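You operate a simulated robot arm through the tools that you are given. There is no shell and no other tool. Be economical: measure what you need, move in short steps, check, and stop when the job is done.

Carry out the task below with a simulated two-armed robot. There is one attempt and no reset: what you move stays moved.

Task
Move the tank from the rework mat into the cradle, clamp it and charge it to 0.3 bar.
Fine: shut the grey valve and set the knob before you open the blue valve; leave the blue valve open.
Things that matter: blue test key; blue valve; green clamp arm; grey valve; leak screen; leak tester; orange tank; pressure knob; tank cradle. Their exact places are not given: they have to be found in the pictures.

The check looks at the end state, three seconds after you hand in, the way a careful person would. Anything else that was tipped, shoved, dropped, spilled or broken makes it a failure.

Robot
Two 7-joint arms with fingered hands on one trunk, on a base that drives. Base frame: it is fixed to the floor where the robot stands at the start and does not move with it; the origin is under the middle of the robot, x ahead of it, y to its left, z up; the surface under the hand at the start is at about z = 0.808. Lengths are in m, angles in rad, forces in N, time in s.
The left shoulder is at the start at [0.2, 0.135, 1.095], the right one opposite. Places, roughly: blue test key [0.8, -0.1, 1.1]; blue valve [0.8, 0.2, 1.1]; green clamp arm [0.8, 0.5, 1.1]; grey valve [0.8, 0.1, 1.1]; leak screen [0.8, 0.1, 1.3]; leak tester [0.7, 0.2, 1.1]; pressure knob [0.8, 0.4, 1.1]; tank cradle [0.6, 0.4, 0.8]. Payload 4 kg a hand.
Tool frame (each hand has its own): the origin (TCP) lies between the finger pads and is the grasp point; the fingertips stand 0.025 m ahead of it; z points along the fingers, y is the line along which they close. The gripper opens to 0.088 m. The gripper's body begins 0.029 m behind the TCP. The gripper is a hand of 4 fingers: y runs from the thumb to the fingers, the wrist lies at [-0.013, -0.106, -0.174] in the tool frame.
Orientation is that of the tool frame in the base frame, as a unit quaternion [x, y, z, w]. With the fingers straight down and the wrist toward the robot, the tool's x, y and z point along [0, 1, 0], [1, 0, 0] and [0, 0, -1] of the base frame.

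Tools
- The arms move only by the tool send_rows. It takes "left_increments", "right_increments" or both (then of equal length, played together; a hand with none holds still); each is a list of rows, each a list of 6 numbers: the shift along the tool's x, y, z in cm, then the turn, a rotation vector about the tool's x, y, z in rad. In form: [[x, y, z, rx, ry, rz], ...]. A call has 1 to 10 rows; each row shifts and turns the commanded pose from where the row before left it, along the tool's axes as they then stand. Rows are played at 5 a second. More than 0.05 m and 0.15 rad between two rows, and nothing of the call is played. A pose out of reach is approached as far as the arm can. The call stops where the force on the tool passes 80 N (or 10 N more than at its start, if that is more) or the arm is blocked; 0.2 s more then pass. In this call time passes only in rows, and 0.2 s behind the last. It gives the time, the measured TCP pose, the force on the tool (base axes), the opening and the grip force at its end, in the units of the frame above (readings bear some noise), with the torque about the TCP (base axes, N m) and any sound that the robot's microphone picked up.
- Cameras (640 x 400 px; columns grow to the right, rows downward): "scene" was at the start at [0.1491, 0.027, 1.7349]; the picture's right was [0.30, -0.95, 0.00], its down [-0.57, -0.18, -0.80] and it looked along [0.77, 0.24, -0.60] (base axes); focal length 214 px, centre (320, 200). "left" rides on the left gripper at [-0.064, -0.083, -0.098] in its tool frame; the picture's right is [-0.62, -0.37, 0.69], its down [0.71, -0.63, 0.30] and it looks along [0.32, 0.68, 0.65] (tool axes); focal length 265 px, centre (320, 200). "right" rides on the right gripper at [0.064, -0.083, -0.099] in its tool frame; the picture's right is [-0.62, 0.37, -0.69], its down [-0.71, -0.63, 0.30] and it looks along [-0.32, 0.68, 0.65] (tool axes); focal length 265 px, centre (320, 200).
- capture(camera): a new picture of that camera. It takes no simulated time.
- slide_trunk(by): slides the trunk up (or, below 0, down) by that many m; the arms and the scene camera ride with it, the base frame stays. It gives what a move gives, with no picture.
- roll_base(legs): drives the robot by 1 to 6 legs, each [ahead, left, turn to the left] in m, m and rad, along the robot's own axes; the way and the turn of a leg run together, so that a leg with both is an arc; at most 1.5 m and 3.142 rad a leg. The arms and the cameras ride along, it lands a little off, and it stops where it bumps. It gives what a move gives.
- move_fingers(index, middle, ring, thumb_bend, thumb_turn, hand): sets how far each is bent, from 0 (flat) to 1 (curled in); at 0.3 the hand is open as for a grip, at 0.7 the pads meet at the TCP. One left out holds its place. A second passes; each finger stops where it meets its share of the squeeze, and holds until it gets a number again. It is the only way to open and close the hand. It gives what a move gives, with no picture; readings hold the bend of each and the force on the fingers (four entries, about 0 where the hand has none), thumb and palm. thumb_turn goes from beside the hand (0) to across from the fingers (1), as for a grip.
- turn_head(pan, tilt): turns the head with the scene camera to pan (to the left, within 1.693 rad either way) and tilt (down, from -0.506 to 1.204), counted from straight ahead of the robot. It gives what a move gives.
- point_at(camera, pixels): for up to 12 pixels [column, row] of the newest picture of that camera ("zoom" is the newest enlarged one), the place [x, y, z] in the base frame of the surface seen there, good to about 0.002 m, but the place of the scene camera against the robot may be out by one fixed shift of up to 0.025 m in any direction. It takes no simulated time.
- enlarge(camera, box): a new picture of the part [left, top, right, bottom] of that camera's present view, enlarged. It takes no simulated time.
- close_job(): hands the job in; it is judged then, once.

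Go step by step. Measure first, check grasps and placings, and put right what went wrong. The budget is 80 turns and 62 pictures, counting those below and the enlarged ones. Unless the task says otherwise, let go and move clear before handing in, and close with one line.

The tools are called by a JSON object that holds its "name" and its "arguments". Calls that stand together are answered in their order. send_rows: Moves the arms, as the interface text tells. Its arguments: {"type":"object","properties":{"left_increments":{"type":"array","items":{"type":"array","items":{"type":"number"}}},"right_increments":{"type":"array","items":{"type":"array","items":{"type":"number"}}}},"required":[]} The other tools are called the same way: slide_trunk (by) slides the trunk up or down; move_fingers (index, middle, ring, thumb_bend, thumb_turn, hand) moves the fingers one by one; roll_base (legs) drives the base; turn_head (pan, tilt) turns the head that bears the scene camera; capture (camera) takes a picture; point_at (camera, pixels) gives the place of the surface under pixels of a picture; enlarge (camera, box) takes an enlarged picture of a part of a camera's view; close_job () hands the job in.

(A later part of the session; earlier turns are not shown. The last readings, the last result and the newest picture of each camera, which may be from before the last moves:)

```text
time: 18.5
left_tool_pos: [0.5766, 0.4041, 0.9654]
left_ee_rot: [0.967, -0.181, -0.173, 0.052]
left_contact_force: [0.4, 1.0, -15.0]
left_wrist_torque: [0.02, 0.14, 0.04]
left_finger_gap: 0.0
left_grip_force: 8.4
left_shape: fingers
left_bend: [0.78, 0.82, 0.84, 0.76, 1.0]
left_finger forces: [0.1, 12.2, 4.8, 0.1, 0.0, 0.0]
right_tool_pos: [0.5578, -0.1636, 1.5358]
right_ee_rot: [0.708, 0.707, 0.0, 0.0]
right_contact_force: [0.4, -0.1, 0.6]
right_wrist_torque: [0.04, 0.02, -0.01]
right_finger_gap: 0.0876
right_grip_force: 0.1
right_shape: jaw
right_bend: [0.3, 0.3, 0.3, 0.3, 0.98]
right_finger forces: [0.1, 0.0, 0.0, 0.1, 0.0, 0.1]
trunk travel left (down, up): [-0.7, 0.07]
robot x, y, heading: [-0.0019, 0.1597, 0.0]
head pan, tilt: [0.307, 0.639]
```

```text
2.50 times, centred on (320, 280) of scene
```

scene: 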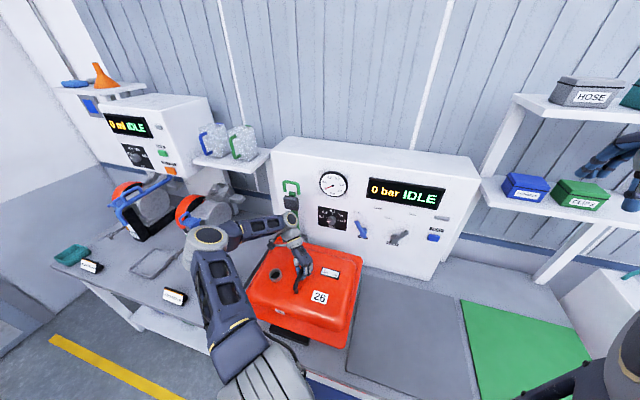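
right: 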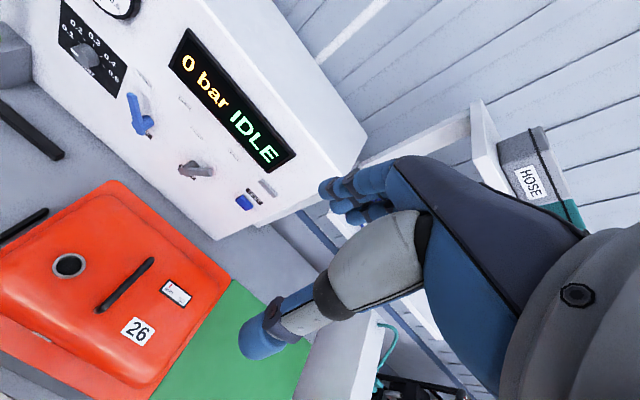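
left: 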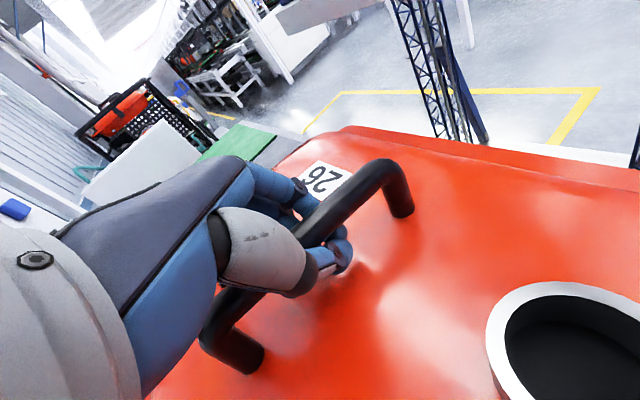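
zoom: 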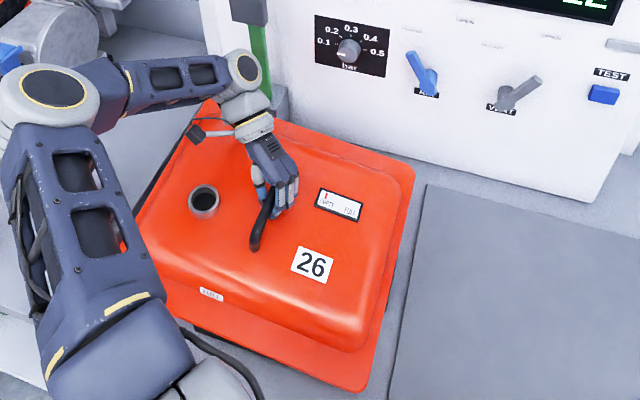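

No contact yet. I'll continue down gently with a slight forward component as the rear settles.

{"name": "send_rows", "arguments": {"left_increments": [[0.157, -0.08, 0.468, 0, 0, 0], [0.157, -0.08, 0.468, 0, 0, 0], [0.157, -0.08, 0.468, 0, 0, 0]]}}

{"name": "enlarge", "arguments": {"camera": "scene", "box": [220, 200, 420, 360]}}

{"name": "point_at", "arguments": {"camera": "zoom", "pixels": [[410, 172], [363, 388], [165, 295], [260, 360], [390, 270], [255, 240]]}}

```text
time: 19.3
left_tool_pos: [0.5753, 0.4048, 0.9512]
left_ee_rot: [0.967, -0.181, -0.172, 0.052]
left_contact_force: [-0.2, 0.2, -14.7]
left_wrist_torque: [-0.05, 0.17, 0.07]
left_finger_gap: 0.0
left_grip_force: 8.9
left_shape: fingers
left_bend: [0.78, 0.82, 0.84, 0.76, 1.0]
left_finger forces: [0.1, 11.6, 5.9, 0.0, 0.0, 0.1]
right_tool_pos: [0.5573, -0.163, 1.5364]
right_ee_rot: [0.707, 0.707, -0.001, 0.0]
right_contact_force: [0.7, 0.3, -0.1]
right_wrist_torque: [-0.02, 0.01, 0.02]
right_finger_gap: 0.0877
right_grip_force: 0.1
right_shape: jaw
right_bend: [0.3, 0.3, 0.3, 0.3, 0.98]
right_finger forces: [0.0, 0.1, 0.0, 0.0, 0.1, 0.0]
trunk travel left (down, up): [-0.7, 0.07]
robot x, y, heading: [-0.0023, 0.1609, -0.001]
head pan, tilt: [0.307, 0.639]
```

```text
2.50 times, centred on (320, 280) of scene
```

zoom: 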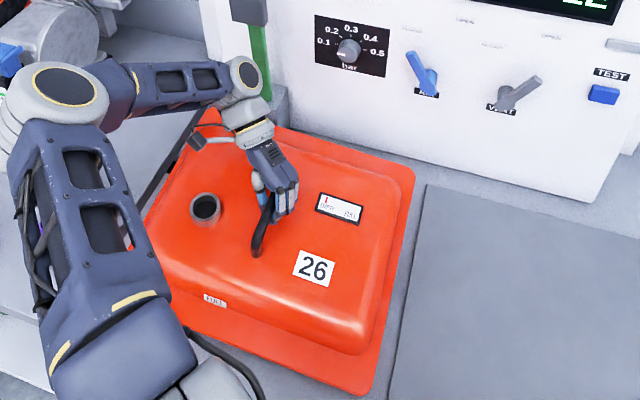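

```text
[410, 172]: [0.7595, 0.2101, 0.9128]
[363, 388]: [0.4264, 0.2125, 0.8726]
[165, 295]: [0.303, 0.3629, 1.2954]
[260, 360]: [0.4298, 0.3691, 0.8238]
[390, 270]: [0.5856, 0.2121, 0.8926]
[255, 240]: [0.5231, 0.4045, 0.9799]
```

Still free-hanging and well placed (flange centre ≈ (0.589, 0.405)). Continue down.

{"name": "send_rows", "arguments": {"left_increments": [[0.24, -0.11, 0.45, 0, 0, 0], [0.24, -0.11, 0.45, 0, 0, 0], [0.24, -0.11, 0.45, 0, 0, 0]]}}

{"name": "enlarge", "arguments": {"camera": "scene", "box": [220, 200, 420, 360]}}

{"name": "point_at", "arguments": {"camera": "zoom", "pixels": [[410, 172], [363, 388], [260, 345], [390, 270], [255, 240], [600, 250], [400, 380]]}}

```text
time: 20.1
left_tool_pos: [0.5746, 0.4057, 0.9398]
left_ee_rot: [0.967, -0.181, -0.172, 0.051]
left_contact_force: [6.3, 0.1, -8.7]
left_wrist_torque: [-0.05, 0.14, 0.01]
left_finger_gap: 0.0
left_grip_force: 7.3
left_shape: fingers
left_bend: [0.78, 0.82, 0.84, 0.76, 1.0]
left_finger forces: [0.2, 10.3, 4.2, 0.0, 0.0, 0.1]
left hand out of reach, approached as far as the arm can: row 2, 3
right_tool_pos: [0.557, -0.1633, 1.5363]
right_ee_rot: [0.707, 0.707, 0.0, 0.0]
right_contact_force: [0.8, 0.1, -0.1]
right_wrist_torque: [0.03, -0.01, -0.04]
right_finger_gap: 0.0878
right_grip_force: 0.0
right_shape: jaw
right_bend: [0.3, 0.3, 0.3, 0.3, 0.98]
right_finger forces: [0.1, 0.1, 0.1, 0.0, 0.0, 0.0]
trunk travel left (down, up): [-0.7, 0.07]
robot x, y, heading: [0.0015, 0.1626, -0.002]
head pan, tilt: [0.307, 0.639]
```

```text
2.50 times, centred on (320, 280) of scene
```

zoom: 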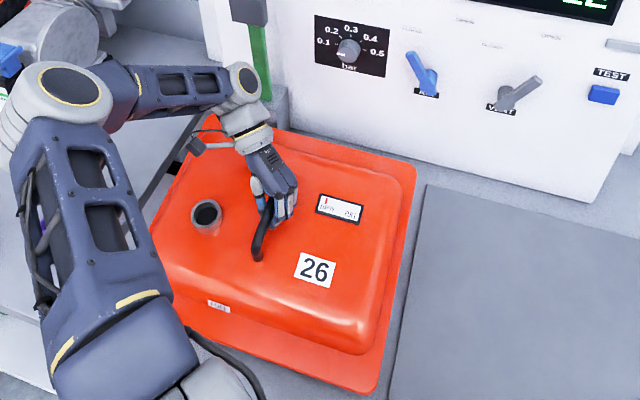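

```text
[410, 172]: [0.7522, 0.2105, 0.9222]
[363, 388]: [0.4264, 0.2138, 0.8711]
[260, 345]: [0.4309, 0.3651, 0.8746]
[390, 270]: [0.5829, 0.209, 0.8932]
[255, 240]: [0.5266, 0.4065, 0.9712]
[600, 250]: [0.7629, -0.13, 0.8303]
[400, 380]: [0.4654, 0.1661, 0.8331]
```

The front edge is down and takes weight; the arm reports its reach limit at this tilt, so I'll lower further with the trunk.

{"name": "slide_trunk", "arguments": {"by": -0.012}}

{"name": "enlarge", "arguments": {"camera": "scene", "box": [220, 200, 420, 360]}}

{"name": "point_at", "arguments": {"camera": "zoom", "pixels": [[410, 167], [363, 383], [260, 345], [390, 265], [255, 240]]}}

```text
time: 20.7
left_tool_pos: [0.5736, 0.4068, 0.9274]
left_ee_rot: [0.967, -0.179, -0.171, 0.052]
left_contact_force: [6.5, 2.0, -10.6]
left_wrist_torque: [-0.01, 0.24, -0.01]
left_finger_gap: 0.0001
left_grip_force: 3.3
left_shape: fingers
left_bend: [0.78, 0.83, 0.84, 0.76, 1.0]
left_finger forces: [0.0, 0.1, 6.9, 0.0, 0.1, 0.0]
right_tool_pos: [0.5571, -0.1638, 1.5256]
right_ee_rot: [0.707, 0.708, 0.0, 0.0]
right_contact_force: [0.1, 0.0, 0.4]
right_wrist_torque: [0.02, 0.03, -0.01]
right_finger_gap: 0.0875
right_grip_force: 0.0
right_shape: jaw
right_bend: [0.3, 0.3, 0.3, 0.3, 0.98]
right_finger forces: [0.0, 0.1, 0.0, 0.0, 0.1, 0.0]
trunk travel left (down, up): [-0.688, 0.082]
robot x, y, heading: [-0.0012, 0.1582, -0.0]
head pan, tilt: [0.307, 0.639]
```

```text
2.50 times, centred on (320, 280) of scene
```

zoom: 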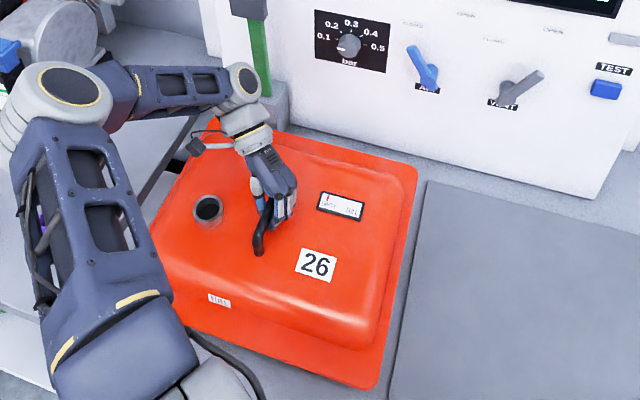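

```text
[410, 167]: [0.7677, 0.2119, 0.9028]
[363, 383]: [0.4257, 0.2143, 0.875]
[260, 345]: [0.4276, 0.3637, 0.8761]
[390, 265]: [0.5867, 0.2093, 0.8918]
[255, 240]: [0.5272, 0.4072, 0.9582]
```

Pitch is down to 0.08. I'll ease the hand slightly forward and then open the ring/middle fingers gradually to let the rear settle.

{"name": "send_rows", "arguments": {"left_increments": [[0.5, -0.18, -0.2, 0, 0, 0], [0.5, -0.18, -0.2, 0, 0, 0]]}}

{"name": "move_fingers", "arguments": {"hand": "left", "index": 0.72, "middle": 0.74, "ring": 0.74, "thumb_bend": 0.6}}

{"name": "capture", "arguments": {"camera": "left"}}

{"name": "enlarge", "arguments": {"camera": "scene", "box": [220, 200, 420, 360]}}

{"name": "point_at", "arguments": {"camera": "zoom", "pixels": [[410, 167], [363, 383], [260, 345], [390, 265], [255, 240]]}}

```text
time: 21.3
left_tool_pos: [0.5756, 0.4063, 0.9295]
left_ee_rot: [0.967, -0.18, -0.173, 0.051]
left_contact_force: [0.2, 0.2, -14.2]
left_wrist_torque: [0.01, 0.26, 0.04]
left_finger_gap: 0.0
left_grip_force: 10.2
left_shape: fingers
left_bend: [0.78, 0.83, 0.83, 0.76, 1.0]
left_finger forces: [0.3, 11.9, 7.9, 0.0, 0.0, 0.0]
left hand out of reach, approached as far as the arm can: row 1, 2
right_tool_pos: [0.5568, -0.1627, 1.5249]
right_ee_rot: [0.708, 0.707, 0.0, 0.0]
right_contact_force: [0.4, 0.3, -0.3]
right_wrist_torque: [0.02, -0.02, -0.02]
right_finger_gap: 0.0878
right_grip_force: 0.0
right_shape: jaw
right_bend: [0.3, 0.3, 0.3, 0.3, 0.98]
right_finger forces: [0.1, 0.0, 0.0, 0.0, 0.1, 0.1]
trunk travel left (down, up): [-0.688, 0.082]
robot x, y, heading: [0.0019, 0.1574, -0.001]
head pan, tilt: [0.307, 0.639]
```

```text
time: 22.3
left_tool_pos: [0.5764, 0.4068, 0.9303]
left_ee_rot: [0.967, -0.18, -0.171, 0.052]
left_contact_force: [1.1, -4.5, -0.3]
left_wrist_torque: [0.01, 0.01, 0.03]
left_finger_gap: 0.0081
left_grip_force: 1.8
left_shape: fingers
left_bend: [0.72, 0.74, 0.74, 0.6, 1.0]
left_finger forces: [3.1, 0.1, 0.0, 0.0, 0.0, 0.0]
right_tool_pos: [0.5574, -0.1633, 1.5244]
right_ee_rot: [0.707, 0.708, 0.001, 0.001]
right_contact_force: [0.4, 0.1, -0.2]
right_wrist_torque: [0.0, 0.0, 0.02]
right_finger_gap: 0.0875
right_grip_force: 0.1
right_shape: jaw
right_bend: [0.3, 0.3, 0.3, 0.3, 0.98]
right_finger forces: [0.0, 0.0, 0.0, 0.1, 0.0, 0.0]
trunk travel left (down, up): [-0.688, 0.082]
robot x, y, heading: [0.0023, 0.1601, -0.002]
head pan, tilt: [0.307, 0.639]
```

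```text
29 pictures are left
```

left: 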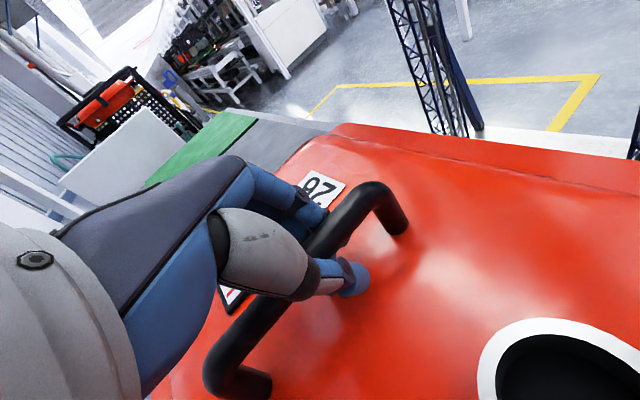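

```text
2.50 times, centred on (320, 280) of scene
```

zoom: 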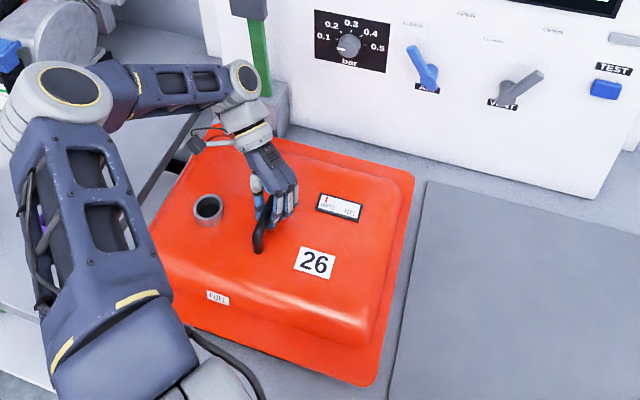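

```text
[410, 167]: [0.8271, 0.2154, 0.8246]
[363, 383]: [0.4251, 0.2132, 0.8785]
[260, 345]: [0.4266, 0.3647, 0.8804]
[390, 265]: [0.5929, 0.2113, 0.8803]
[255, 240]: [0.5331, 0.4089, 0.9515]
```

The tank settled level (flange z ≈0.88 front and side). I'll open fully and lift the hand out.

{"name": "move_fingers", "arguments": {"hand": "left", "index": 0.3, "middle": 0.3, "ring": 0.3, "thumb_bend": 0.3}}

{"name": "send_rows", "arguments": {"left_increments": [[-0.314, 0.163, -0.936, 0, 0, 0], [-0.63, 0.33, -1.87, 0, 0, 0], [-0.94, 0.49, -2.8, 0, 0, 0], [-0.94, 0.49, -2.8, 0, 0, 0], [-0.94, 0.49, -2.8, 0, 0, 0], [-0.94, 0.49, -2.8, 0, 0, 0], [-0.94, 0.49, -2.8, 0, 0, 0]]}}

{"name": "capture", "arguments": {"camera": "scene"}}

{"name": "capture", "arguments": {"camera": "left"}}

```text
time: 23.3
left_tool_pos: [0.5758, 0.407, 0.9295]
left_ee_rot: [0.967, -0.18, -0.171, 0.052]
left_contact_force: [-0.1, -1.0, 0.1]
left_wrist_torque: [-0.01, 0.02, -0.01]
left_finger_gap: 0.0844
left_grip_force: 0.0
left_shape: fingers
left_bend: [0.3, 0.3, 0.3, 0.3, 0.98]
left_finger forces: [0.0, 0.0, 0.0, 0.1, 0.0, 0.0]
right_tool_pos: [0.5569, -0.1633, 1.5242]
right_ee_rot: [0.706, 0.708, 0.0, 0.001]
right_contact_force: [-0.2, 0.1, 0.5]
right_wrist_torque: [0.01, 0.01, 0.02]
right_finger_gap: 0.0878
right_grip_force: 0.0
right_shape: jaw
right_bend: [0.3, 0.3, 0.3, 0.3, 0.98]
right_finger forces: [0.0, 0.1, 0.0, 0.1, 0.0, 0.0]
trunk travel left (down, up): [-0.688, 0.082]
robot x, y, heading: [-0.0003, 0.1594, 0.001]
head pan, tilt: [0.307, 0.639]
```

```text
time: 24.9
left_tool_pos: [0.5734, 0.4083, 1.1097]
left_ee_rot: [0.967, -0.18, -0.171, 0.051]
left_contact_force: [-1.1, 0.4, 0.4]
left_wrist_torque: [0.01, -0.01, -0.04]
left_finger_gap: 0.0844
left_grip_force: 0.0
left_shape: fingers
left_bend: [0.3, 0.3, 0.3, 0.3, 0.98]
left_finger forces: [0.0, 0.0, 0.0, 0.0, 0.1, 0.0]
right_tool_pos: [0.5569, -0.1647, 1.5249]
right_ee_rot: [0.707, 0.707, 0.0, 0.0]
right_contact_force: [-0.7, -0.3, -0.3]
right_wrist_torque: [-0.01, -0.01, 0.01]
right_finger_gap: 0.0876
right_grip_force: 0.1
right_shape: jaw
right_bend: [0.3, 0.3, 0.3, 0.3, 0.98]
right_finger forces: [0.0, 0.1, 0.0, 0.1, 0.0, 0.0]
trunk travel left (down, up): [-0.688, 0.082]
robot x, y, heading: [0.0005, 0.1575, -0.0]
head pan, tilt: [0.307, 0.639]
```

```text
27 pictures are left
```

scene: 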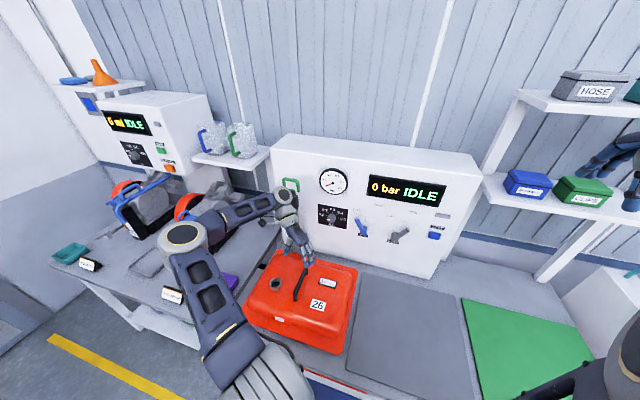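

```text
26 pictures are left
```

left: 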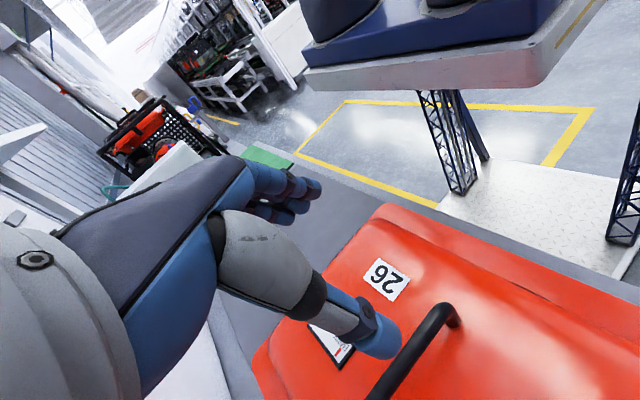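

Released. I'll measure the tank's seated pose.

{"name": "point_at", "arguments": {"camera": "scene", "pixels": [[356, 270], [341, 352], [246, 325], [270, 255], [295, 340], [350, 310], [275, 284], [300, 294], [306, 268], [317, 305]]}}

{"name": "point_at", "arguments": {"camera": "left", "pixels": [[435, 312], [410, 345], [385, 385], [385, 280]]}}

```text
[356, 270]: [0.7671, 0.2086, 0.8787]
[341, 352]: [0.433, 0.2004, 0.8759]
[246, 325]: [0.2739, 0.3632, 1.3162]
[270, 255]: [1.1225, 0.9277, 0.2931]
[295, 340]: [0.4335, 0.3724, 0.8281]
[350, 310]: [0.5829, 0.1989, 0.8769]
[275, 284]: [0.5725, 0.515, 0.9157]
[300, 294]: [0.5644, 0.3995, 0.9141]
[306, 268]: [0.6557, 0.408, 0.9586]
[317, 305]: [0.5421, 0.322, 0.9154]
```

```text
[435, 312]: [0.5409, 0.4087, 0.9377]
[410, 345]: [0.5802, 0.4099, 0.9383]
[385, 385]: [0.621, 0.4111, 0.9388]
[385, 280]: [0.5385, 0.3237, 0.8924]
```

The tank sits level in the cradle: handle at y≈0.410, x≈0.594, all edges even. Next: untwist the left hand to the upright orientation, then view the clamp.

{"name": "send_rows", "arguments": {"left_increments": [[-0.94, 0.49, -2.8, -0.0143, 0.0265, -0.1368], [0, 0, 0, -0.0143, 0.0265, -0.1368], [0, 0, 0, -0.0143, 0.0265, -0.1368], [0, 0, 0, -0.0143, 0.0265, -0.1368], [0, 0, 0, -0.0143, 0.0265, -0.1368], [0, 0, 0, -0.0143, 0.0265, -0.1368], [0, 0, 0, -0.0143, 0.0265, -0.1368], [0, 0, 0, -0.0143, 0.0265, -0.1368], [0, 0, 0, -0.0143, 0.0265, -0.1368], [0, 0, 0, -0.0143, 0.0265, -0.1368]]}}

{"name": "send_rows", "arguments": {"left_increments": [[0, 0, 0, -0.0143, 0.0265, -0.1368], [0, 0, 0, -0.0143, 0.0265, -0.1368], [0, 0, 0, -0.0143, 0.0265, -0.1368], [0, 0, 0, -0.0143, 0.0265, -0.1368], [0, -2, -4, 0, 0, 0], [0, -2, -4, 0, 0, 0], [0, -2, -4, 0, 0, 0], [0, -2, -4, 0, 0, 0], [0, -2, -4, 0, 0, 0]]}}

{"name": "enlarge", "arguments": {"camera": "scene", "box": [240, 130, 400, 260]}}

{"name": "capture", "arguments": {"camera": "left"}}

```text
time: 27.1
left_tool_pos: [0.576, 0.4067, 1.1386]
left_ee_rot: [0.87, 0.489, -0.058, 0.017]
left_contact_force: [-0.3, 1.1, 0.0]
left_wrist_torque: [-0.02, -0.01, 0.01]
left_finger_gap: 0.0844
left_grip_force: 0.0
left_shape: fingers
left_bend: [0.3, 0.3, 0.3, 0.3, 0.98]
left_finger forces: [0.0, 0.0, 0.0, 0.1, 0.1, 0.0]
right_tool_pos: [0.5575, -0.163, 1.5253]
right_ee_rot: [0.708, 0.707, 0.001, 0.001]
right_contact_force: [-0.5, 0.1, -0.3]
right_wrist_torque: [-0.03, -0.02, -0.03]
right_finger_gap: 0.0876
right_grip_force: 0.0
right_shape: jaw
right_bend: [0.3, 0.3, 0.3, 0.3, 0.98]
right_finger forces: [0.0, 0.0, 0.1, 0.0, 0.0, 0.0]
trunk travel left (down, up): [-0.688, 0.082]
robot x, y, heading: [-0.0036, 0.1569, 0.002]
head pan, tilt: [0.307, 0.639]
```

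```text
time: 29.1
left_tool_pos: [0.4751, 0.409, 1.3397]
left_ee_rot: [0.708, 0.707, 0.0, 0.0]
left_contact_force: [-0.3, 0.6, 0.5]
left_wrist_torque: [0.02, 0.01, 0.01]
left_finger_gap: 0.0845
left_grip_force: 0.0
left_shape: fingers
left_bend: [0.3, 0.3, 0.3, 0.3, 0.98]
left_finger forces: [0.0, 0.0, 0.0, 0.0, 0.0, 0.0]
right_tool_pos: [0.5583, -0.1646, 1.5249]
right_ee_rot: [0.707, 0.707, 0.001, 0.001]
right_contact_force: [0.4, -0.1, 0.2]
right_wrist_torque: [0.03, 0.0, -0.03]
right_finger_gap: 0.0875
right_grip_force: 0.1
right_shape: jaw
right_bend: [0.3, 0.3, 0.3, 0.3, 0.98]
right_finger forces: [0.0, 0.1, 0.0, 0.0, 0.0, 0.0]
trunk travel left (down, up): [-0.688, 0.082]
robot x, y, heading: [0.0028, 0.1581, 0.003]
head pan, tilt: [0.307, 0.639]
```

```text
3.08 times, centred on (320, 195) of scene
```

zoom: 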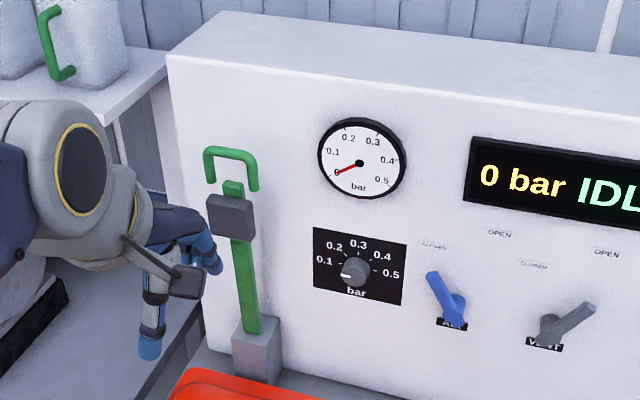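

```text
24 pictures are left
```

left: 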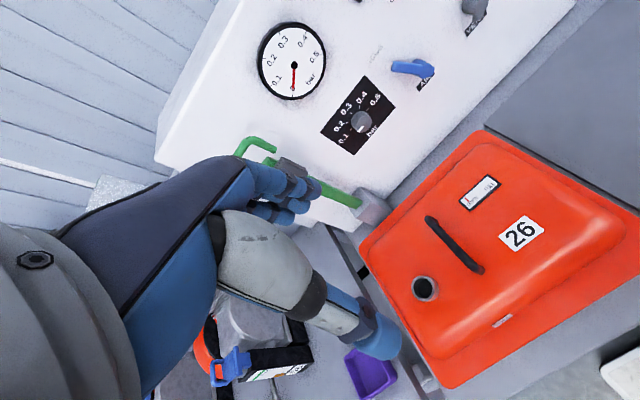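

Labels: blue points CLOSED (upper left), grey points OPEN (upper right). I'll measure the clamp's loop, valves and knob.

{"name": "point_at", "arguments": {"camera": "zoom", "pixels": [[230, 151], [208, 152], [252, 156], [255, 185], [208, 175], [234, 188], [230, 218], [240, 260], [252, 330], [225, 100], [257, 350], [290, 200]]}}

{"name": "point_at", "arguments": {"camera": "left", "pixels": [[245, 143], [262, 142], [290, 163], [318, 186], [335, 196], [350, 203], [404, 67], [425, 75], [361, 120], [355, 128], [424, 290], [200, 100]]}}

{"name": "enlarge", "arguments": {"camera": "scene", "box": [310, 180, 460, 280]}}

{"name": "point_at", "arguments": {"camera": "zoom", "pixels": [[192, 154], [212, 195], [225, 210], [395, 183], [375, 205], [345, 218], [73, 136], [90, 145], [100, 160], [185, 110], [260, 98], [310, 148]]}}

```text
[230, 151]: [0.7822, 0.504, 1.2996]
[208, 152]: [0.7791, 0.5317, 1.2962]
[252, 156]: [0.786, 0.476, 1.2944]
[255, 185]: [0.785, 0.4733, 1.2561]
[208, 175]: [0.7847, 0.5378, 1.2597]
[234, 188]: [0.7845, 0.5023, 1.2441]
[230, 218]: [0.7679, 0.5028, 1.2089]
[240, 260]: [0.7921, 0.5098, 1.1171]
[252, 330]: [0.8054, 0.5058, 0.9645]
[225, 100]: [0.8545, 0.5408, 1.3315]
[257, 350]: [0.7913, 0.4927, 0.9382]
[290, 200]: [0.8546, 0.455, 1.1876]
```

```text
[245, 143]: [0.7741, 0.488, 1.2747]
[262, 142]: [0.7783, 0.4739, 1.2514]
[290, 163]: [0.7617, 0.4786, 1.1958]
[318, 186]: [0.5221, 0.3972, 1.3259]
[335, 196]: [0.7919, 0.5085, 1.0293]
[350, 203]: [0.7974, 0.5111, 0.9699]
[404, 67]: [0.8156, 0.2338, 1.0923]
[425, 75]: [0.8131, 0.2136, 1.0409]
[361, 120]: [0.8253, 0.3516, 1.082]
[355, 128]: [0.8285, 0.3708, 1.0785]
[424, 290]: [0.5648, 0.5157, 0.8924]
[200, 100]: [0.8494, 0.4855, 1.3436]
```

```text
4.00 times, centred on (385, 230) of scene
```

zoom: 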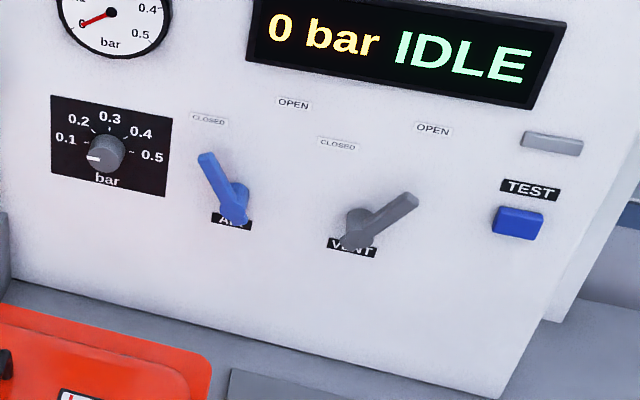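

```text
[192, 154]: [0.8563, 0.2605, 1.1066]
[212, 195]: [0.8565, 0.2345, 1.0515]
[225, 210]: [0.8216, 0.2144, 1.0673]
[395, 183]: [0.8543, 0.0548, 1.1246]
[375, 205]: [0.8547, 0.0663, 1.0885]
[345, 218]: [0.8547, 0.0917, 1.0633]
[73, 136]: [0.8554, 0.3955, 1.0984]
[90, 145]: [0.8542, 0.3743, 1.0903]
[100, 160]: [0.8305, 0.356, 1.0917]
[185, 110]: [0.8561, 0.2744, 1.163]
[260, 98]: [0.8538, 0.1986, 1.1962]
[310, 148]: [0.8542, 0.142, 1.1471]
```

Loop crossbar is at about (0.777, 0.504, 1.275), panel face x=0.85. I'll go over the loop with the left hand, fingers behind and thumb in front.

{"name": "send_rows", "arguments": {"left_increments": [[1.36, 4.2, -0.86, 0, 0, 0], [1.36, 4.2, -0.86, 0, 0, 0], [1.36, 4.2, -0.86, 0, 0, 0], [1.36, 4.2, -0.86, 0, 0, 0], [1.36, 4.2, -0.86, 0, 0, 0], [1.36, 4.2, -0.86, 0, 0, 0], [1.36, 4.2, -0.86, 0, 0, 0]]}}

{"name": "capture", "arguments": {"camera": "left"}}

```text
time: 30.7
left_tool_pos: [0.7685, 0.5038, 1.3984]
left_ee_rot: [0.707, 0.707, -0.001, 0.0]
left_contact_force: [-0.3, -0.2, -0.2]
left_wrist_torque: [0.02, -0.03, 0.03]
left_finger_gap: 0.0846
left_grip_force: 0.0
left_shape: fingers
left_bend: [0.3, 0.3, 0.3, 0.3, 0.98]
left_finger forces: [0.1, 0.0, 0.0, 0.0, 0.0, 0.1]
right_tool_pos: [0.5582, -0.1627, 1.5247]
right_ee_rot: [0.707, 0.707, 0.001, 0.0]
right_contact_force: [-0.5, 0.2, -1.1]
right_wrist_torque: [0.06, -0.01, 0.02]
right_finger_gap: 0.0873
right_grip_force: 0.1
right_shape: jaw
right_bend: [0.3, 0.3, 0.3, 0.3, 0.98]
right_finger forces: [0.0, 0.1, 0.1, 0.0, 0.0, 0.0]
trunk travel left (down, up): [-0.688, 0.082]
robot x, y, heading: [-0.0035, 0.158, 0.001]
head pan, tilt: [0.307, 0.639]
```

```text
22 pictures are left
```

left: 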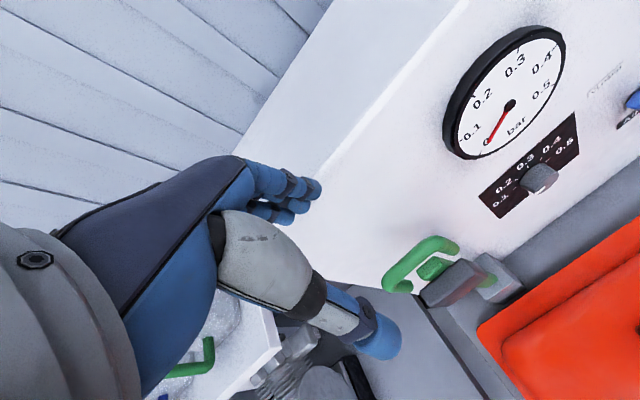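

{"name": "point_at", "arguments": {"camera": "left", "pixels": [[408, 262], [435, 243], [390, 280], [455, 283], [300, 60], [480, 270]]}}

{"name": "send_rows", "arguments": {"left_increments": [[0, 0, 3, 0, 0, 0], [0, 0, 3, 0, 0, 0], [0, 0, 2.5, 0, 0, 0], [0, 0, 2, 0, 0, 0], [0, 0, 1.5, 0, 0, 0]]}}

{"name": "capture", "arguments": {"camera": "left"}}

```text
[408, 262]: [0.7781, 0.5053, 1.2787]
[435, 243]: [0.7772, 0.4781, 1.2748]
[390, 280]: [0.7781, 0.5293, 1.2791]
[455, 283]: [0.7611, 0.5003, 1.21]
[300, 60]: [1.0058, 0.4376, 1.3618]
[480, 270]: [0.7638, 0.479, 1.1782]
```

```text
time: 31.9
left_tool_pos: [0.7703, 0.5019, 1.2805]
left_ee_rot: [0.706, 0.708, -0.001, 0.0]
left_contact_force: [0.7, -0.3, -0.1]
left_wrist_torque: [0.02, -0.01, -0.01]
left_finger_gap: 0.0849
left_grip_force: 0.0
left_shape: fingers
left_bend: [0.3, 0.3, 0.3, 0.3, 0.98]
left_finger forces: [0.1, 0.0, 0.0, 0.0, 0.0, 0.1]
right_tool_pos: [0.5581, -0.1646, 1.5237]
right_ee_rot: [0.706, 0.708, 0.0, 0.0]
right_contact_force: [-0.2, -0.1, 0.4]
right_wrist_torque: [0.0, 0.04, -0.01]
right_finger_gap: 0.0876
right_grip_force: 0.0
right_shape: jaw
right_bend: [0.3, 0.3, 0.3, 0.3, 0.98]
right_finger forces: [0.0, 0.0, 0.1, 0.0, 0.0, 0.0]
trunk travel left (down, up): [-0.688, 0.082]
robot x, y, heading: [0.0032, 0.1588, 0.001]
head pan, tilt: [0.307, 0.639]
```

```text
21 pictures are left
```

left: 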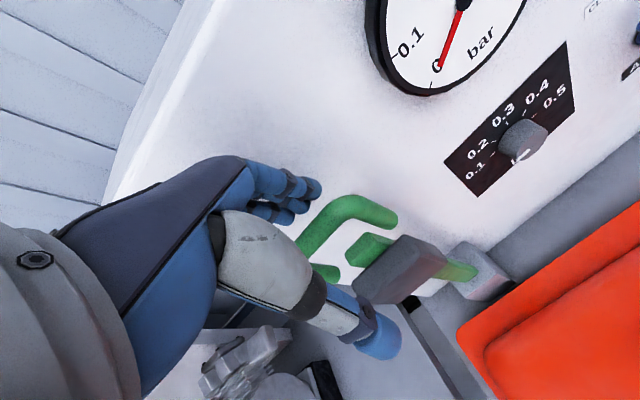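

The loop is between thumb and fingers. I'll lower 1 cm and close.

{"name": "send_rows", "arguments": {"left_increments": [[0.2, 0, 0.8, 0, 0, 0]]}}

{"name": "move_fingers", "arguments": {"hand": "left", "index": 0.68, "middle": 0.68, "ring": 0.68, "thumb_bend": 0.68}}

{"name": "capture", "arguments": {"camera": "left"}}

```text
time: 32.3
left_tool_pos: [0.7702, 0.5049, 1.2711]
left_ee_rot: [0.707, 0.707, -0.001, 0.0]
left_contact_force: [0.7, 0.4, 1.0]
left_wrist_torque: [0.05, 0.01, 0.03]
left_finger_gap: 0.0845
left_grip_force: 0.0
left_shape: fingers
left_bend: [0.3, 0.3, 0.3, 0.3, 0.98]
left_finger forces: [0.1, 0.0, 0.0, 0.0, 0.0, 0.0]
right_tool_pos: [0.5566, -0.1634, 1.5253]
right_ee_rot: [0.707, 0.707, 0.001, 0.0]
right_contact_force: [0.4, -0.1, -0.5]
right_wrist_torque: [0.01, 0.02, 0.01]
right_finger_gap: 0.0876
right_grip_force: 0.1
right_shape: jaw
right_bend: [0.3, 0.3, 0.3, 0.3, 0.98]
right_finger forces: [0.0, 0.1, 0.0, 0.1, 0.0, 0.1]
trunk travel left (down, up): [-0.688, 0.082]
robot x, y, heading: [-0.0008, 0.1602, 0.003]
head pan, tilt: [0.307, 0.639]
```

```text
time: 33.3
left_tool_pos: [0.7696, 0.5057, 1.2718]
left_ee_rot: [0.707, 0.707, -0.001, 0.0]
left_contact_force: [0.7, -0.5, -0.2]
left_wrist_torque: [-0.05, -0.03, -0.02]
left_finger_gap: 0.0029
left_grip_force: 0.9
left_shape: fingers
left_bend: [0.68, 0.68, 0.66, 0.68, 1.0]
left_finger forces: [0.0, 0.0, 1.2, 0.0, 0.0, 0.1]
right_tool_pos: [0.5564, -0.1644, 1.5253]
right_ee_rot: [0.707, 0.707, 0.0, 0.001]
right_contact_force: [-0.3, -0.6, 0.9]
right_wrist_torque: [0.01, 0.0, -0.01]
right_finger_gap: 0.0875
right_grip_force: 0.1
right_shape: jaw
right_bend: [0.3, 0.3, 0.3, 0.3, 0.98]
right_finger forces: [0.0, 0.0, 0.1, 0.0, 0.1, 0.0]
trunk travel left (down, up): [-0.688, 0.082]
robot x, y, heading: [0.0022, 0.1609, 0.002]
head pan, tilt: [0.307, 0.639]
```

```text
20 pictures are left
```

left: 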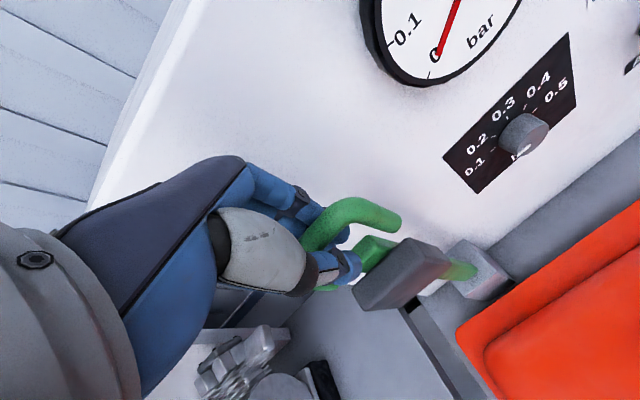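

Caged. I'll follow the arc for the first rows and check forces.

{"name": "send_rows", "arguments": {"left_increments": [[0, -4.53, 0.47, 0, 0, 0], [0, -4.43, 1.04, 0, 0, 0], [0, -4.25, 1.61, 0, 0, 0], [0, -4.01, 2.16, 0, 0, 0]]}}

{"name": "capture", "arguments": {"camera": "left"}}

```text
time: 34.3
left_tool_pos: [0.5982, 0.5029, 1.2181]
left_ee_rot: [0.707, 0.707, -0.001, -0.001]
left_contact_force: [6.1, 2.7, -8.9]
left_wrist_torque: [-0.03, -0.03, -0.02]
left_finger_gap: 0.0076
left_grip_force: 5.1
left_shape: fingers
left_bend: [0.63, 0.66, 0.64, 0.68, 1.0]
left_finger forces: [3.5, 2.7, 3.6, 0.0, 0.1, 0.0]
right_tool_pos: [0.5584, -0.1643, 1.5247]
right_ee_rot: [0.707, 0.707, 0.0, 0.0]
right_contact_force: [0.0, 1.1, -0.4]
right_wrist_torque: [0.0, 0.02, -0.01]
right_finger_gap: 0.0877
right_grip_force: 0.1
right_shape: jaw
right_bend: [0.3, 0.3, 0.3, 0.3, 0.98]
right_finger forces: [0.0, 0.1, 0.1, 0.1, 0.0, 0.1]
trunk travel left (down, up): [-0.688, 0.082]
robot x, y, heading: [-0.0001, 0.1618, 0.0]
head pan, tilt: [0.307, 0.639]
```

```text
19 pictures are left
```

left: 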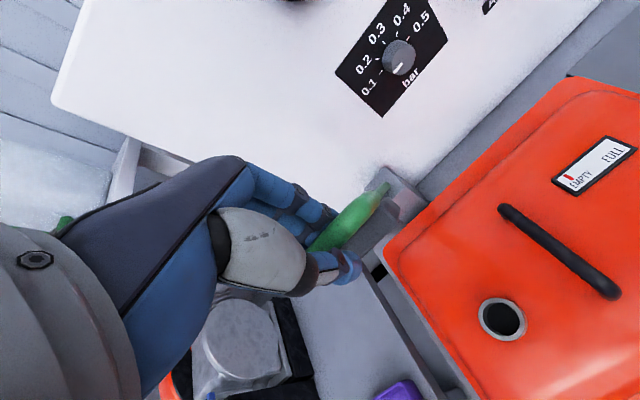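

The arm follows with small force. Continuing the arc.

{"name": "send_rows", "arguments": {"left_increments": [[0, -3.55, 2.75, 0, 0, 0], [0, -3.2, 3.15, 0, 0, 0], [0, -2.8, 3.52, 0, 0, 0], [0, -2.35, 3.85, 0, 0, 0], [0, -1.8, 4.1, 0, 0, 0]]}}

{"name": "capture", "arguments": {"camera": "left"}}

```text
time: 35.5
left_tool_pos: [0.4636, 0.503, 1.0476]
left_ee_rot: [0.709, 0.705, 0.002, 0.002]
left_contact_force: [37.3, 0.8, -11.3]
left_wrist_torque: [-0.04, -0.52, -0.31]
left_finger_gap: 0.0222
left_grip_force: 19.4
left_shape: fingers
left_bend: [0.5, 0.55, 0.53, 0.68, 1.0]
left_finger forces: [13.2, 12.2, 12.9, 0.0, 0.0, 0.0]
right_tool_pos: [0.5593, -0.1636, 1.5241]
right_ee_rot: [0.707, 0.707, 0.0, 0.0]
right_contact_force: [-0.1, -0.3, 0.5]
right_wrist_torque: [0.04, -0.04, 0.01]
right_finger_gap: 0.0873
right_grip_force: 0.0
right_shape: jaw
right_bend: [0.3, 0.3, 0.3, 0.3, 0.98]
right_finger forces: [0.0, 0.1, 0.0, 0.1, 0.0, 0.0]
trunk travel left (down, up): [-0.688, 0.082]
robot x, y, heading: [0.0022, 0.1551, 0.002]
head pan, tilt: [0.307, 0.639]
```

```text
18 pictures are left
```

left: 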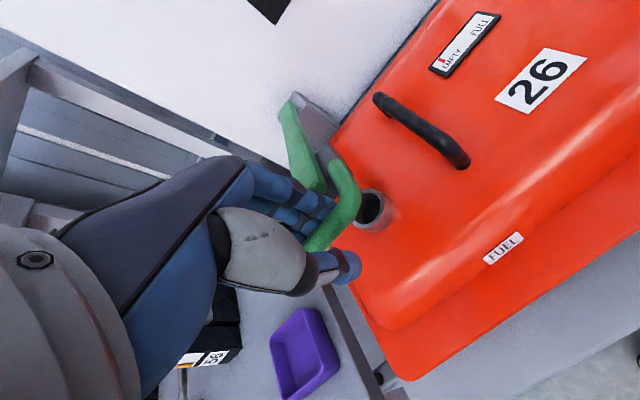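

The radius is smaller than assumed (37 N outward); I'll come back in slightly and go mostly straight down.

{"name": "send_rows", "arguments": {"left_increments": [[0, 1.3, 1.5, 0, 0, 0], [0, 0, 2.2, 0, 0, 0], [0, -0.2, 2.2, 0, 0, 0]]}}

{"name": "enlarge", "arguments": {"camera": "scene", "box": [180, 160, 420, 360]}}

```text
time: 36.3
left_tool_pos: [0.4703, 0.5036, 0.988]
left_ee_rot: [0.707, 0.707, 0.0, -0.001]
left_contact_force: [8.7, -1.4, -3.2]
left_wrist_torque: [-0.01, -0.16, -0.1]
left_finger_gap: 0.0092
left_grip_force: 5.7
left_shape: fingers
left_bend: [0.63, 0.64, 0.63, 0.67, 1.0]
left_finger forces: [3.3, 3.2, 4.6, 0.0, 0.7, 0.1]
right_tool_pos: [0.5581, -0.1638, 1.5247]
right_ee_rot: [0.707, 0.707, 0.0, 0.001]
right_contact_force: [-0.9, 0.5, 0.0]
right_wrist_torque: [0.0, 0.01, 0.01]
right_finger_gap: 0.0875
right_grip_force: 0.0
right_shape: jaw
right_bend: [0.3, 0.3, 0.3, 0.3, 0.98]
right_finger forces: [0.0, 0.1, 0.1, 0.0, 0.0, 0.1]
trunk travel left (down, up): [-0.688, 0.082]
robot x, y, heading: [0.0005, 0.1586, 0.003]
head pan, tilt: [0.307, 0.639]
```

```text
2.00 times, centred on (300, 260) of scene
```

zoom: 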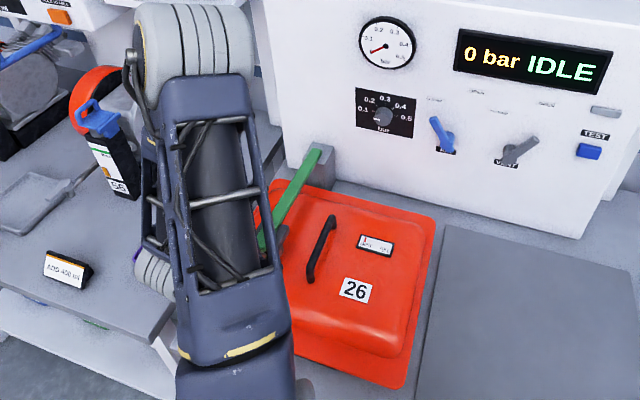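

Nearly down. Continue 1 cm rows until it seats (fingers keep clear of the tank shoulder).

{"name": "send_rows", "arguments": {"left_increments": [[0, 0.1, 1.2, 0, 0, 0], [0, 0, 1.0, 0, 0, 0], [0, 0, 0.8, 0, 0, 0]]}}

{"name": "capture", "arguments": {"camera": "left"}}

```text
time: 37.1
left_tool_pos: [0.4721, 0.504, 0.9574]
left_ee_rot: [0.706, 0.708, 0.0, 0.0]
left_contact_force: [4.3, -2.9, 6.9]
left_wrist_torque: [0.08, -0.13, -0.13]
left_finger_gap: 0.0083
left_grip_force: 5.6
left_shape: fingers
left_bend: [0.65, 0.66, 0.65, 0.66, 1.0]
left_finger forces: [1.5, 1.5, 6.0, 0.0, 2.0, 0.0]
right_tool_pos: [0.5579, -0.1641, 1.5255]
right_ee_rot: [0.708, 0.707, 0.001, 0.0]
right_contact_force: [0.1, 0.7, -0.2]
right_wrist_torque: [0.03, 0.03, 0.0]
right_finger_gap: 0.0876
right_grip_force: 0.0
right_shape: jaw
right_bend: [0.3, 0.3, 0.3, 0.3, 0.98]
right_finger forces: [0.0, 0.1, 0.0, 0.0, 0.1, 0.1]
trunk travel left (down, up): [-0.688, 0.082]
robot x, y, heading: [0.0007, 0.1557, 0.001]
head pan, tilt: [0.307, 0.639]
```

```text
16 pictures are left
```

left: 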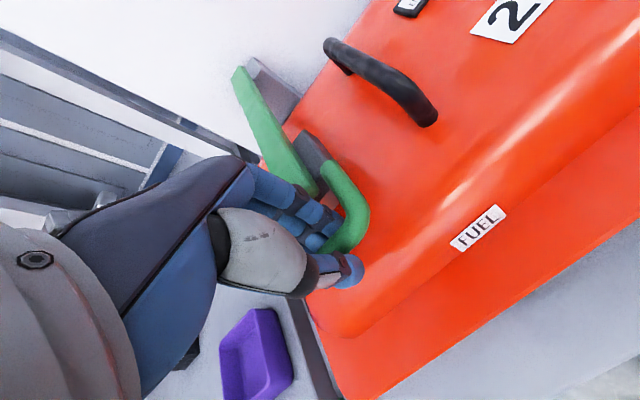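

{"name": "point_at", "arguments": {"camera": "left", "pixels": [[350, 235], [345, 180], [312, 150], [270, 130], [245, 85], [285, 165], [370, 75], [320, 182]]}}

{"name": "send_rows", "arguments": {"left_increments": [[0, 0, 0.5, 0, 0, 0], [0, 0, 0.5, 0, 0, 0]]}}

```text
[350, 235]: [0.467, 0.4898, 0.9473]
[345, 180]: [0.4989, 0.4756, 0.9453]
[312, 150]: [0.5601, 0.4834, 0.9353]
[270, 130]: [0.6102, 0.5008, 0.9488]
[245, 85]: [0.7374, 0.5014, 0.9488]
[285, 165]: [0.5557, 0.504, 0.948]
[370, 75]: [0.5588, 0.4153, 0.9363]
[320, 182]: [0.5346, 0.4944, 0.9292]
```

```text
time: 37.7
left_tool_pos: [0.4713, 0.5035, 0.9463]
left_ee_rot: [0.708, 0.706, -0.002, 0.0]
left_contact_force: [-0.1, -8.3, 6.4]
left_wrist_torque: [0.09, -0.1, -0.2]
left_finger_gap: 0.0031
left_grip_force: 4.0
left_shape: fingers
left_bend: [0.68, 0.68, 0.68, 0.68, 1.0]
left_finger forces: [0.0, 0.1, 8.3, 0.0, 0.1, 0.0]
right_tool_pos: [0.5571, -0.1643, 1.5243]
right_ee_rot: [0.707, 0.707, 0.001, 0.0]
right_contact_force: [0.0, -0.4, -0.2]
right_wrist_torque: [-0.03, 0.01, -0.03]
right_finger_gap: 0.0878
right_grip_force: 0.1
right_shape: jaw
right_bend: [0.3, 0.3, 0.3, 0.3, 0.98]
right_finger forces: [0.0, 0.0, 0.0, 0.1, 0.0, 0.0]
trunk travel left (down, up): [-0.688, 0.082]
robot x, y, heading: [-0.0001, 0.1598, 0.001]
head pan, tilt: [0.307, 0.639]
```

The arm lies horizontal (z 0.949 along its length): clamped. I'll open partway and lift out.

{"name": "move_fingers", "arguments": {"hand": "left", "index": 0.45, "middle": 0.45, "ring": 0.45, "thumb_bend": 0.35}}

{"name": "send_rows", "arguments": {"left_increments": [[0, 0, -1, 0, 0, 0], [0, 0, -2, 0, 0, 0], [0, 0, -4, 0, 0, 0], [0, 0, -4, 0, 0, 0], [-2, -1.5, -4, 0, 0, 0]]}}

{"name": "capture", "arguments": {"camera": "left"}}

```text
time: 38.7
left_tool_pos: [0.4707, 0.5041, 0.9458]
left_ee_rot: [0.707, 0.708, -0.002, 0.0]
left_contact_force: [-8.7, -5.6, -2.1]
left_wrist_torque: [-0.09, 0.08, -0.05]
left_finger_gap: 0.063
left_grip_force: 5.1
left_shape: fingers
left_bend: [0.45, 0.48, 0.51, 0.35, 0.98]
left_finger forces: [0.1, 4.5, 6.1, 0.0, 0.0, 0.1]
right_tool_pos: [0.5558, -0.1648, 1.5263]
right_ee_rot: [0.707, 0.707, 0.001, 0.0]
right_contact_force: [-0.5, 0.0, 0.5]
right_wrist_torque: [-0.01, 0.01, 0.0]
right_finger_gap: 0.0877
right_grip_force: 0.1
right_shape: jaw
right_bend: [0.3, 0.3, 0.3, 0.3, 0.98]
right_finger forces: [0.1, 0.0, 0.0, 0.0, 0.0, 0.0]
trunk travel left (down, up): [-0.688, 0.082]
robot x, y, heading: [0.0009, 0.1571, -0.002]
head pan, tilt: [0.307, 0.639]
```

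```text
time: 39.9
left_tool_pos: [0.4667, 0.4944, 1.0969]
left_ee_rot: [0.708, 0.707, 0.0, 0.0]
left_contact_force: [0.0, 0.2, 0.0]
left_wrist_torque: [0.0, 0.04, 0.02]
left_finger_gap: 0.0631
left_grip_force: 0.0
left_shape: fingers
left_bend: [0.45, 0.45, 0.45, 0.35, 0.98]
left_finger forces: [0.0, 0.0, 0.0, 0.0, 0.0, 0.0]
left hand out of reach, approached as far as the arm can: row 5
right_tool_pos: [0.5576, -0.163, 1.524]
right_ee_rot: [0.707, 0.707, 0.0, 0.0]
right_contact_force: [0.1, 0.4, 0.1]
right_wrist_torque: [0.01, 0.02, -0.02]
right_finger_gap: 0.0878
right_grip_force: 0.2
right_shape: jaw
right_bend: [0.3, 0.3, 0.3, 0.3, 0.98]
right_finger forces: [0.0, 0.0, 0.0, 0.1, 0.0, 0.0]
trunk travel left (down, up): [-0.688, 0.082]
robot x, y, heading: [0.0015, 0.1627, 0.001]
head pan, tilt: [0.307, 0.639]
```

```text
15 pictures are left
```

left: 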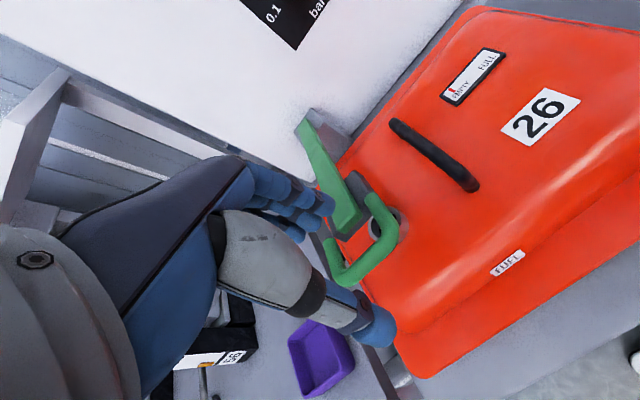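

Clear. I'll check the clamp arm remains level and how the pad meets the neck.

{"name": "point_at", "arguments": {"camera": "left", "pixels": [[310, 135], [345, 210], [350, 260], [380, 205], [365, 190], [393, 228], [402, 220], [372, 222], [405, 128], [470, 180], [440, 158]]}}

{"name": "enlarge", "arguments": {"camera": "left", "box": [290, 100, 490, 300]}}

```text
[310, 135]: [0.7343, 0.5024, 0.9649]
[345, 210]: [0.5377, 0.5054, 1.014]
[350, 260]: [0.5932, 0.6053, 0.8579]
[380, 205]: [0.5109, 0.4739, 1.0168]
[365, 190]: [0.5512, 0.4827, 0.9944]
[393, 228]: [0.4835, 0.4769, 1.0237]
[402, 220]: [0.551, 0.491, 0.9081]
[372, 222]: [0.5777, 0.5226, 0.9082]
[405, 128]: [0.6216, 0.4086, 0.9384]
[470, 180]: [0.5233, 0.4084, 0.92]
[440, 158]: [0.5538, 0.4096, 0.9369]
```

```text
2.00 times, centred on (390, 200) of left
```

zoom: 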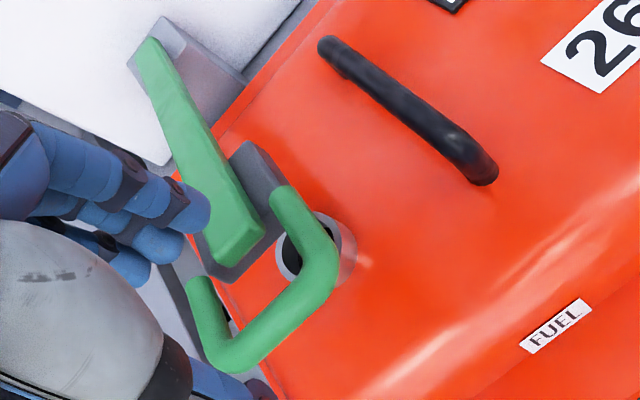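

The fingers dragged the arm up again on withdrawal (loop at z≈1.02). I'll make a fist and press the arm back down on its bar near x≈0.55, then lift off without hooking.

{"name": "move_fingers", "arguments": {"hand": "left", "index": 0.9, "middle": 0.9, "ring": 0.9, "thumb_bend": 0.9}}

{"name": "send_rows", "arguments": {"left_increments": [[0.4, 4, 0, 0, 0, 0], [0.4, 4, 0, 0, 0, 0], [0, 0, 2, 0, 0, 0], [0, 0, 2, 0, 0, 0], [0, 0, 2, 0, 0, 0], [0, 0, 2, 0, 0, 0]]}}

{"name": "capture", "arguments": {"camera": "left"}}

```text
time: 40.9
left_tool_pos: [0.466, 0.4949, 1.096]
left_ee_rot: [0.708, 0.707, -0.001, 0.0]
left_contact_force: [-0.2, 0.3, -0.3]
left_wrist_torque: [0.03, -0.01, 0.03]
left_finger_gap: 0.0008
left_grip_force: 0.0
left_shape: fingers
left_bend: [0.9, 0.9, 0.9, 0.81, 1.0]
left_finger forces: [0.0, 0.0, 0.0, 0.1, 0.0, 0.0]
right_tool_pos: [0.5581, -0.1632, 1.5254]
right_ee_rot: [0.706, 0.708, 0.0, 0.001]
right_contact_force: [-0.4, 0.0, 0.0]
right_wrist_torque: [-0.03, 0.0, -0.04]
right_finger_gap: 0.0878
right_grip_force: 0.1
right_shape: jaw
right_bend: [0.3, 0.3, 0.3, 0.3, 0.98]
right_finger forces: [0.0, 0.0, 0.1, 0.0, 0.1, 0.1]
trunk travel left (down, up): [-0.688, 0.082]
robot x, y, heading: [0.0003, 0.1621, -0.003]
head pan, tilt: [0.307, 0.639]
```

```text
time: 42.3
left_tool_pos: [0.5454, 0.5011, 1.0163]
left_ee_rot: [0.708, 0.707, 0.0, 0.0]
left_contact_force: [-0.5, -0.8, 0.3]
left_wrist_torque: [0.02, -0.02, 0.05]
left_finger_gap: 0.0007
left_grip_force: 0.0
left_shape: fingers
left_bend: [0.9, 0.9, 0.9, 0.81, 1.0]
left_finger forces: [0.1, 0.0, 0.0, 0.1, 0.1, 0.1]
right_tool_pos: [0.557, -0.164, 1.5247]
right_ee_rot: [0.707, 0.707, 0.001, 0.001]
right_contact_force: [0.3, 0.2, 0.5]
right_wrist_torque: [-0.01, 0.01, 0.0]
right_finger_gap: 0.0875
right_grip_force: 0.0
right_shape: jaw
right_bend: [0.3, 0.3, 0.3, 0.3, 0.98]
right_finger forces: [0.0, 0.1, 0.0, 0.0, 0.0, 0.1]
trunk travel left (down, up): [-0.688, 0.082]
robot x, y, heading: [-0.0016, 0.1613, -0.001]
head pan, tilt: [0.307, 0.639]
```

```text
13 pictures are left
```

left: 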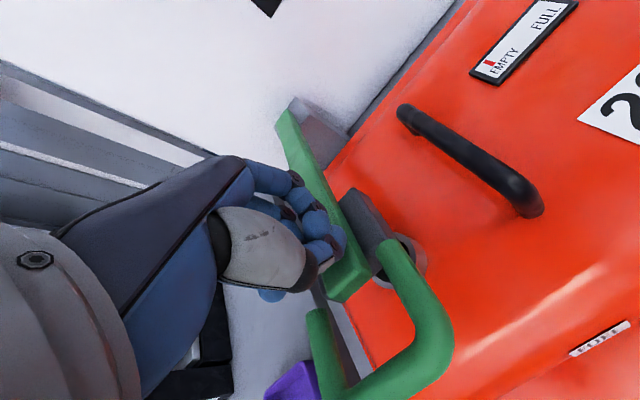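

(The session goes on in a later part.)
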